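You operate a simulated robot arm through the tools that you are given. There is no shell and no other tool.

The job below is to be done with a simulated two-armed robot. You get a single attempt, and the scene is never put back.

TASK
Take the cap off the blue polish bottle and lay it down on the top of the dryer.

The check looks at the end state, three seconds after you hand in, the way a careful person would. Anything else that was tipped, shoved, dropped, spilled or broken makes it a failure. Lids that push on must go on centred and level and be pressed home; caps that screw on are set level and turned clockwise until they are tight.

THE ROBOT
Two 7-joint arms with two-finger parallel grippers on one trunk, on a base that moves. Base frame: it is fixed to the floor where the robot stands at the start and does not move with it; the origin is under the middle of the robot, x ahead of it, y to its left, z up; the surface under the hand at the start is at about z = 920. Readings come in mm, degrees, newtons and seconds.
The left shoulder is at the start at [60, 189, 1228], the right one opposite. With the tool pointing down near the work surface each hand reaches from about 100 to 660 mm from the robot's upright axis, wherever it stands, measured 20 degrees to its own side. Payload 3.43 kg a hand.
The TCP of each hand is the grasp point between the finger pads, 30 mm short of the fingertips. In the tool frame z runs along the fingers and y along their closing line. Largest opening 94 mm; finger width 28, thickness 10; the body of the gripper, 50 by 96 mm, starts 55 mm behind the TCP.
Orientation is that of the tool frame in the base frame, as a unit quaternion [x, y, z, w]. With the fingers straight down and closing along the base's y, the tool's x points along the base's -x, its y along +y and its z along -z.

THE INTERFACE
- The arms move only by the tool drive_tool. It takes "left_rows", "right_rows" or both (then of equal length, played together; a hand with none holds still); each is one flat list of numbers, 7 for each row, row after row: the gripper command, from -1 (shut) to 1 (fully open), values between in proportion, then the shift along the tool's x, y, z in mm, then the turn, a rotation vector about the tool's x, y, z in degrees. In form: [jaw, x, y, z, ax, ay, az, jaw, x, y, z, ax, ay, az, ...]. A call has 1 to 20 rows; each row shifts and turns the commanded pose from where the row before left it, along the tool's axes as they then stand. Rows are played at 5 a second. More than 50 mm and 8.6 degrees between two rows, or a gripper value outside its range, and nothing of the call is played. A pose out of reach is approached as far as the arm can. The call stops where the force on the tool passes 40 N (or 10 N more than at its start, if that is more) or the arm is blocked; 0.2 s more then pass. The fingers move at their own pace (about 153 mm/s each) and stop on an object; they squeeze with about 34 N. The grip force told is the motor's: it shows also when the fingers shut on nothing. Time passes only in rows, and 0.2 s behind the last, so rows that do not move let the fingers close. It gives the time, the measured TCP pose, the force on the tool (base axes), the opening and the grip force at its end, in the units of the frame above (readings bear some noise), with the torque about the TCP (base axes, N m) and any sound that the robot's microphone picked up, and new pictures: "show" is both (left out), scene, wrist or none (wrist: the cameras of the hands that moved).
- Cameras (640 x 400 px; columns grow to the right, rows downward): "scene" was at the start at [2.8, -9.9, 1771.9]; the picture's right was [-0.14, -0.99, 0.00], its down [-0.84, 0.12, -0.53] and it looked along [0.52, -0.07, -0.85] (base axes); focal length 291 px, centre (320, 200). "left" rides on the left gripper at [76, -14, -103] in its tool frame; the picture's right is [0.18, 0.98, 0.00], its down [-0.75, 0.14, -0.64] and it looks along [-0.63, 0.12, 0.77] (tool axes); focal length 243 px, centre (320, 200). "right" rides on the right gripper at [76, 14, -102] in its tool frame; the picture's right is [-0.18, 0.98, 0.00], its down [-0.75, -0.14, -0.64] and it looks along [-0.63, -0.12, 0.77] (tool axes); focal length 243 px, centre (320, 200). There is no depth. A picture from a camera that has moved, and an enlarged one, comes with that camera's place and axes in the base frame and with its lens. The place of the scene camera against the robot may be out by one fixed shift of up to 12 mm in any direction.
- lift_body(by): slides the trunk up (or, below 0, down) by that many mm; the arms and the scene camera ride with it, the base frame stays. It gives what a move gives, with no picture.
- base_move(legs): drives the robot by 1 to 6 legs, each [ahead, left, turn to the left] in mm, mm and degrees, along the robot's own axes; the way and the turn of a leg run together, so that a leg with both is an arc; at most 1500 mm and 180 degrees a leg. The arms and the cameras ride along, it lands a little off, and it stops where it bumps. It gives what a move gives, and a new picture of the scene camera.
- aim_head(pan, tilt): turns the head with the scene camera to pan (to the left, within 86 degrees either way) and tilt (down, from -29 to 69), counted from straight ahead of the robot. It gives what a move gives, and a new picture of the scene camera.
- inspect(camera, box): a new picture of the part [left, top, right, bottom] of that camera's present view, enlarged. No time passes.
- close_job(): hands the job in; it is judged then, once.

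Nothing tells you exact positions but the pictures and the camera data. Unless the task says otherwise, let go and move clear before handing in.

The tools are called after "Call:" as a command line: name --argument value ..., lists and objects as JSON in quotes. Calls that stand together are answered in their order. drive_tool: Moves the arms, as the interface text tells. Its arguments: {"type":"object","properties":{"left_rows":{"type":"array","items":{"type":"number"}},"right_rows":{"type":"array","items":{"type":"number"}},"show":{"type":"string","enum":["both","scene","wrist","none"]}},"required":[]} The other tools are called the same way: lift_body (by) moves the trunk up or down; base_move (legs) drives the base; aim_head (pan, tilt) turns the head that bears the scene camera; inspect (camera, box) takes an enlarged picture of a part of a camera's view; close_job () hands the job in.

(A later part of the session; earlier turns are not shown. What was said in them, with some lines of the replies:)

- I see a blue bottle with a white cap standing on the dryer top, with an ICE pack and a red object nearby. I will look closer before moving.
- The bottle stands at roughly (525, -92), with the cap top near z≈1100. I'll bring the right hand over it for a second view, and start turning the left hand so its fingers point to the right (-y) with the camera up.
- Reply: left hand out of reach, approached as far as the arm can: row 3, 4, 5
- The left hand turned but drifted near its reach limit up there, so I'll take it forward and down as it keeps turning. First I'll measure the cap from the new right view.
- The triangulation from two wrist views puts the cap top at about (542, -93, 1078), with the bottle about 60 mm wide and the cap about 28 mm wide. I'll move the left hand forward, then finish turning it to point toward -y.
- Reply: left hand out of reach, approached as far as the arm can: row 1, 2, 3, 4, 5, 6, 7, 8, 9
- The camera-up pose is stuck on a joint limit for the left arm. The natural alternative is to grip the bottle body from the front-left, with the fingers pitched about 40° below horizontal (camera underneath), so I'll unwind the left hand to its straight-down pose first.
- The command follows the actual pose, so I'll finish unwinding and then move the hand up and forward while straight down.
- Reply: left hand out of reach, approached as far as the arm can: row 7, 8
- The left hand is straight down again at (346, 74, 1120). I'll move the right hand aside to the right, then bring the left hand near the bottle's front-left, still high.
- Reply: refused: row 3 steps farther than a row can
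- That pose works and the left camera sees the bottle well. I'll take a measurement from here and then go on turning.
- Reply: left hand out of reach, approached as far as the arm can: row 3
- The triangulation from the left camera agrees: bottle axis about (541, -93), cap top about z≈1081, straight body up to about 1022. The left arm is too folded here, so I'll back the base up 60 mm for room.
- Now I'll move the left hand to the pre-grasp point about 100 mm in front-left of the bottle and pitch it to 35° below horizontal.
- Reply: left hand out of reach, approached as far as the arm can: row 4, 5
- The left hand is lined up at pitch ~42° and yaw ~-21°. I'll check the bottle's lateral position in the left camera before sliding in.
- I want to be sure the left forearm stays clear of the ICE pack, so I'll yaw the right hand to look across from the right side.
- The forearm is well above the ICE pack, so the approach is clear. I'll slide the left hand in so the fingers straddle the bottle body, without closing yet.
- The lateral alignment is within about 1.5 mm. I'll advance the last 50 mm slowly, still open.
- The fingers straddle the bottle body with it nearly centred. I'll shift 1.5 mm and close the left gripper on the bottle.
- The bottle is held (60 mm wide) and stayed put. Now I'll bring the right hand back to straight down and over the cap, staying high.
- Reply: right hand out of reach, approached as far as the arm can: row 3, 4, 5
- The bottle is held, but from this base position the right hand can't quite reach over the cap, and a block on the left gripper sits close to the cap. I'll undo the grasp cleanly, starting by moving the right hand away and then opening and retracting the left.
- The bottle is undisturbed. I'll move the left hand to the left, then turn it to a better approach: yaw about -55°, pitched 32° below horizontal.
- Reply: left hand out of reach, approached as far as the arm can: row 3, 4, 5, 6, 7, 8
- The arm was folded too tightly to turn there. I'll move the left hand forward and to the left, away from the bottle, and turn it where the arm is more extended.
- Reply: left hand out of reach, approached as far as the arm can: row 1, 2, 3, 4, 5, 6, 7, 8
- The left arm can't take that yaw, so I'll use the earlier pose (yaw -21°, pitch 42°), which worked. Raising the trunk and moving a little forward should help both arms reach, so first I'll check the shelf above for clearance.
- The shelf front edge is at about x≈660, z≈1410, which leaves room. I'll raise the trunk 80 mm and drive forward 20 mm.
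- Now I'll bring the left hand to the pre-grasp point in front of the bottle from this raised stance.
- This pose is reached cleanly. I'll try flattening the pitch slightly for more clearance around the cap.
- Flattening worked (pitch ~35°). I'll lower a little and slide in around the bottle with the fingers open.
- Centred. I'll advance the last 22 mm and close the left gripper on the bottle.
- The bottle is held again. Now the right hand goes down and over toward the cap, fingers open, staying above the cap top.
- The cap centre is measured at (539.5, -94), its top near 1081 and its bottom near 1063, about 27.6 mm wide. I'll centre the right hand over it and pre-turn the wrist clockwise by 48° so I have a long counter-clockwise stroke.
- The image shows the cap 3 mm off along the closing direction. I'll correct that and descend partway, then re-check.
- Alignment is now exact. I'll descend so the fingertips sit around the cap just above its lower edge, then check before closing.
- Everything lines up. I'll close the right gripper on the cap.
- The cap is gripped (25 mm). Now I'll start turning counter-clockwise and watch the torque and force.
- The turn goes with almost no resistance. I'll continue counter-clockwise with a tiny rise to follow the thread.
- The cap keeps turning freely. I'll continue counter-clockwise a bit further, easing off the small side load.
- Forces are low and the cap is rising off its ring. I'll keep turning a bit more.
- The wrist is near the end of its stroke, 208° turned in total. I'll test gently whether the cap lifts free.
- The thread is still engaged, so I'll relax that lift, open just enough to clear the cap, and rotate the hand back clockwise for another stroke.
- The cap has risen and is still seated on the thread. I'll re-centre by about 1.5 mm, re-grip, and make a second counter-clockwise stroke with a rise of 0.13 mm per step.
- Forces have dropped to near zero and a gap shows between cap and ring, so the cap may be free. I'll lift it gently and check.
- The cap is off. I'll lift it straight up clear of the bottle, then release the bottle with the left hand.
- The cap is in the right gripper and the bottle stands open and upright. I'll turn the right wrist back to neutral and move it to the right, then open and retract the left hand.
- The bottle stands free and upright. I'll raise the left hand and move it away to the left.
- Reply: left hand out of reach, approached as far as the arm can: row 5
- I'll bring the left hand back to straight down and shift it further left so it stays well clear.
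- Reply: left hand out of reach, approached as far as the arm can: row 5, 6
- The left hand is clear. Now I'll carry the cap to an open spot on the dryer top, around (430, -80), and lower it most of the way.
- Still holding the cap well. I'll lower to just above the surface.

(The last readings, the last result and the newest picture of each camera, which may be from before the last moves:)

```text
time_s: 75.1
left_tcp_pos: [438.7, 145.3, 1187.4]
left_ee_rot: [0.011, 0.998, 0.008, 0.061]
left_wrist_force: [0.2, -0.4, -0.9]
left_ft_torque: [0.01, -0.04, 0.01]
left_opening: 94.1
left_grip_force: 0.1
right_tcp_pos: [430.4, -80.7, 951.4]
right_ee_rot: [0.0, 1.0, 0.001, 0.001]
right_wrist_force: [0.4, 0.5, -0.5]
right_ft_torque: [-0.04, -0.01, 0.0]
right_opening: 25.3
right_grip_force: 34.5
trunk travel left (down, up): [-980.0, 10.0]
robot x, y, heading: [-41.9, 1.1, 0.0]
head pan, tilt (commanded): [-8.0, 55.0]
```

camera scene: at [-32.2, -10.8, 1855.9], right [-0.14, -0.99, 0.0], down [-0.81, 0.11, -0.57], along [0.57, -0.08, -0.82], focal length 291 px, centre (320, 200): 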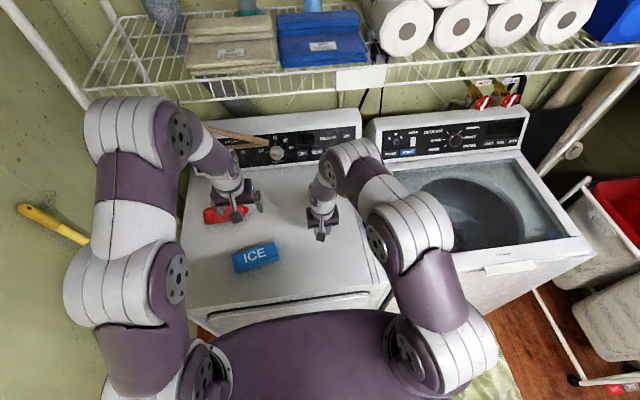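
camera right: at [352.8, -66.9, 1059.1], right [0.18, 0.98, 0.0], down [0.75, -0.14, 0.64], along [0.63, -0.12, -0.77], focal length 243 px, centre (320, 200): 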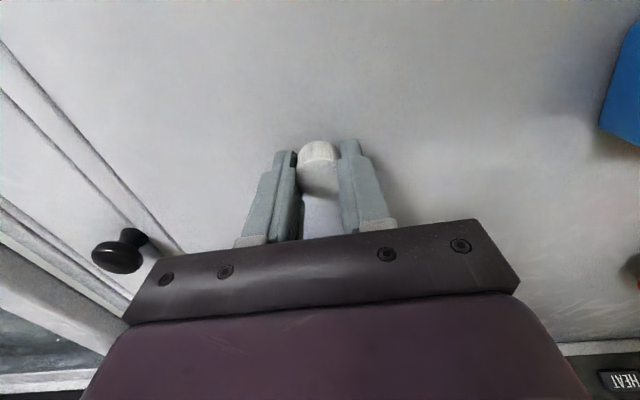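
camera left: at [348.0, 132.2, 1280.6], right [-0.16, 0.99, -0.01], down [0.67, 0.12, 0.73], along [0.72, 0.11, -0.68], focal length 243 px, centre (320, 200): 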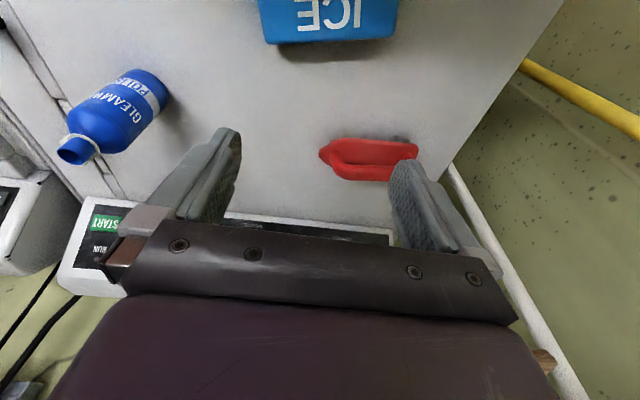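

No contact yet, so I'll keep stepping down 1 mm at a time until the force shows the surface.

Call:
drive_tool --right_rows '[-1, 0, 0, 0.8, 0, 0, 0, -1, 0, 0, 0.8, 0, 0, 0]' --show "none"

Call:
inspect --camera "right" --box '[260, 100, 380, 200]'

```text
time_s: 75.7
left_tcp_pos: [438.4, 144.5, 1188.3]
left_ee_rot: [0.01, 0.998, 0.007, 0.062]
left_wrist_force: [-0.3, 0.0, -0.3]
left_ft_torque: [-0.01, 0.01, 0.0]
left_opening: 93.9
left_grip_force: 0.0
right_tcp_pos: [430.0, -80.7, 950.4]
right_ee_rot: [0.001, 1.0, 0.0, 0.0]
right_wrist_force: [-0.3, 0.1, 2.1]
right_ft_torque: [0.03, 0.06, 0.05]
right_opening: 25.6
right_grip_force: 34.3
trunk travel left (down, up): [-980.0, 10.0]
robot x, y, heading: [-42.5, 1.3, 0.1]
head pan, tilt (commanded): [-8.0, 55.0]
```

```text
4.00 times, centred on (320, 150) of right
camera zoom: at [353.4, -67.0, 1051.6], right [0.18, 0.98, 0.0], down [0.75, -0.14, 0.64], along [0.63, -0.12, -0.77], focal length 970 px, centre (320, 400)
```

zoom: 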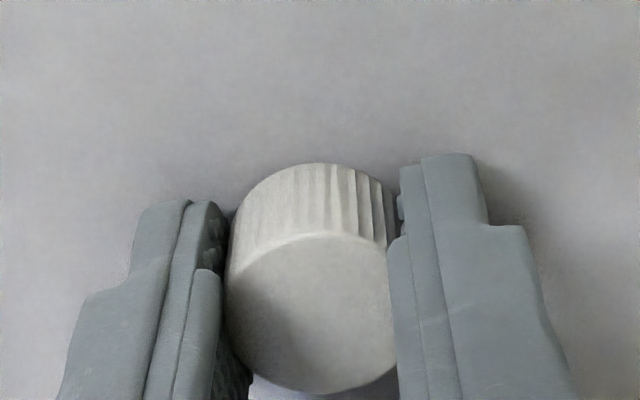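

Contact is showing (2 N). I'll press 0.4 mm more, then open the fingers gently.

Call:
drive_tool --right_rows '[-1, 0, 0, 0.4, 0, 0, 0, -0.35, 0, 0, 0, 0, 0, 0, -0.2, 0, 0, 0, 0, 0, 0, 0, 0, 0, 0, 0, 0, 0, 0, 0, 0, 0, 0, 0, 0]' --show "wrist"

Call:
inspect --camera "right" --box '[240, 90, 400, 210]'

```text
time_s: 76.9
left_tcp_pos: [438.1, 144.0, 1188.5]
left_ee_rot: [0.011, 0.998, 0.009, 0.061]
left_wrist_force: [0.1, -0.4, 0.6]
left_ft_torque: [0.01, 0.0, -0.01]
left_opening: 93.9
left_grip_force: 0.0
right_tcp_pos: [430.5, -81.0, 950.1]
right_ee_rot: [-0.001, 1.0, 0.001, 0.001]
right_wrist_force: [0.6, -1.5, 5.2]
right_ft_torque: [-0.05, 0.06, -0.04]
right_opening: 47.3
right_grip_force: 0.1
trunk travel left (down, up): [-980.0, 10.0]
robot x, y, heading: [-37.1, -2.1, -0.2]
head pan, tilt (commanded): [-8.0, 55.0]
camera right: at [353.6, -67.5, 1051.6], right [0.18, 0.98, 0.0], down [0.75, -0.14, 0.64], along [0.63, -0.12, -0.77], focal length 243 px, centre (320, 200)
```

right: 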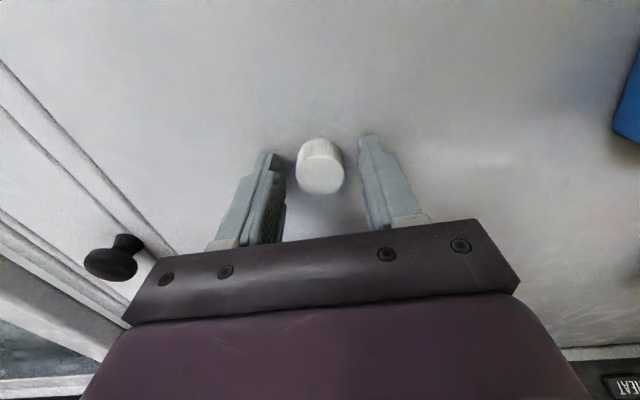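

```text
3.33 times, centred on (320, 150) of right
camera zoom: at [353.6, -67.5, 1051.6], right [0.18, 0.98, 0.0], down [0.75, -0.14, 0.64], along [0.63, -0.12, -0.77], focal length 809 px, centre (320, 367)
```

zoom: 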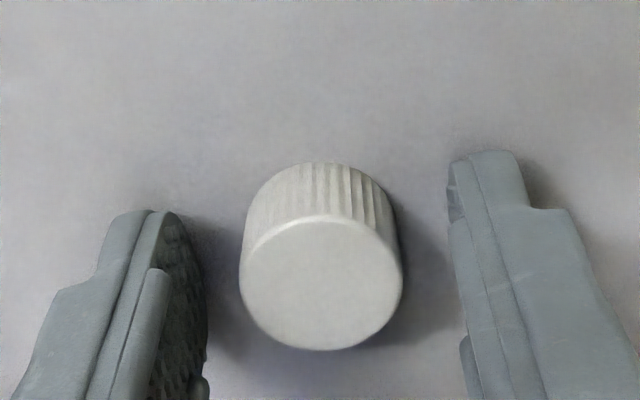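

The cap is standing flat on the dryer top and free of the fingers. I'll raise the right hand straight up and away.

Call:
drive_tool --right_rows '[0.2, 0, 0, -3, 0, 0, 0, 0.4, 0, 0, -10, 0, 0, 0, 0.4, 0, 0, -25, 0, 0, 0, 0.4, 0, 0, -40, 0, 0, 0, 0.4, 0, 0, -40, 0, 0, 0, 0.4, 0, 0, -40, 0, 0, 0, 0.4, 0, -40, -20, 0, 0, 0, 0.4, 0, -45, 0, 0, 0, 0, 0.4, 0, -45, 0, 0, 0, 0, 0.4, 0, -45, 0, 0, 0, 0]' --show "both"

Call:
inspect --camera "scene" --box '[160, 100, 400, 300]'

```text
time_s: 79.1
left_tcp_pos: [438.0, 143.2, 1188.2]
left_ee_rot: [0.01, 0.998, 0.008, 0.061]
left_wrist_force: [-0.1, 0.3, 0.0]
left_ft_torque: [-0.01, 0.03, -0.05]
left_opening: 93.9
left_grip_force: 0.1
right_tcp_pos: [433.5, -257.1, 1126.4]
right_ee_rot: [0.0, 1.0, 0.001, 0.001]
right_wrist_force: [-0.4, -0.6, -0.5]
right_ft_torque: [0.04, -0.01, -0.05]
right_opening: 65.6
right_grip_force: 0.1
trunk travel left (down, up): [-980.0, 10.0]
robot x, y, heading: [-40.3, -1.5, 0.3]
head pan, tilt (commanded): [-8.0, 55.0]
camera scene: at [-34.1, -13.0, 1855.8], right [-0.14, -0.99, 0.0], down [-0.81, 0.11, -0.57], along [0.57, -0.08, -0.82], focal length 291 px, centre (320, 200)
camera right: at [356.5, -242.6, 1227.8], right [0.18, 0.98, 0.0], down [0.75, -0.14, 0.64], along [0.63, -0.12, -0.77], focal length 243 px, centre (320, 200)
```

scene: 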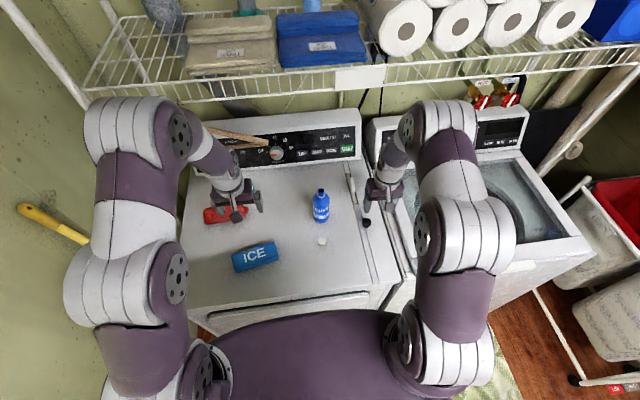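
right: 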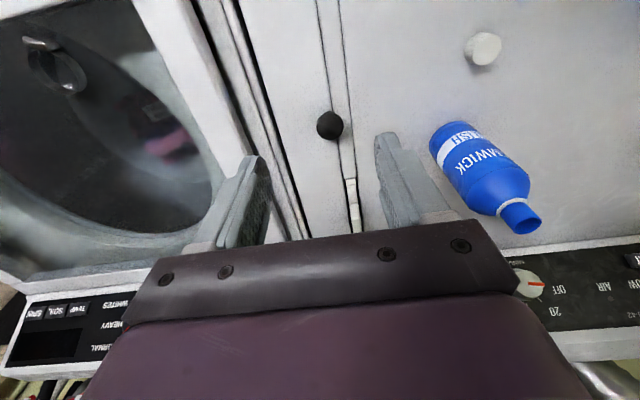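

```text
2.00 times, centred on (280, 200) of scene
camera zoom: at [-34.1, -13.0, 1855.8], right [-0.14, -0.99, 0.0], down [-0.81, 0.11, -0.57], along [0.57, -0.08, -0.82], focal length 582 px, centre (400, 200)
```

zoom: 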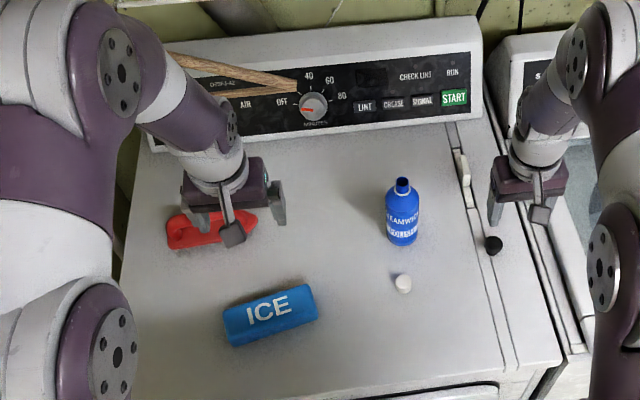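

The cap lies on the dryer top at about (430, -81). The open bottle is upright where it stood, the ICE pack and red item look untouched, and both hands are clear, so I'm handing in.

Call:
close_job

```text
The job is handed in.
```

The cap is off the blue polish bottle and lying on the dryer top, about 110 mm in front of the bottle. I handed the job in, but no result came back, so I can't say whether the check passed.

- **Bottle:** it stands open and upright where it was. I gripped it once, let go to move the base and trunk, and gripped it again. It may have shifted by a millimetre or two.
- **Cap:** it was a screw cap. I unscrewed it counter-clockwise in two turns, lifted it clear, and set it down open side down.
- **Other items:** the last pictures show the ICE pack and red item still in place. Both hands were open and clear of everything when I handed in.
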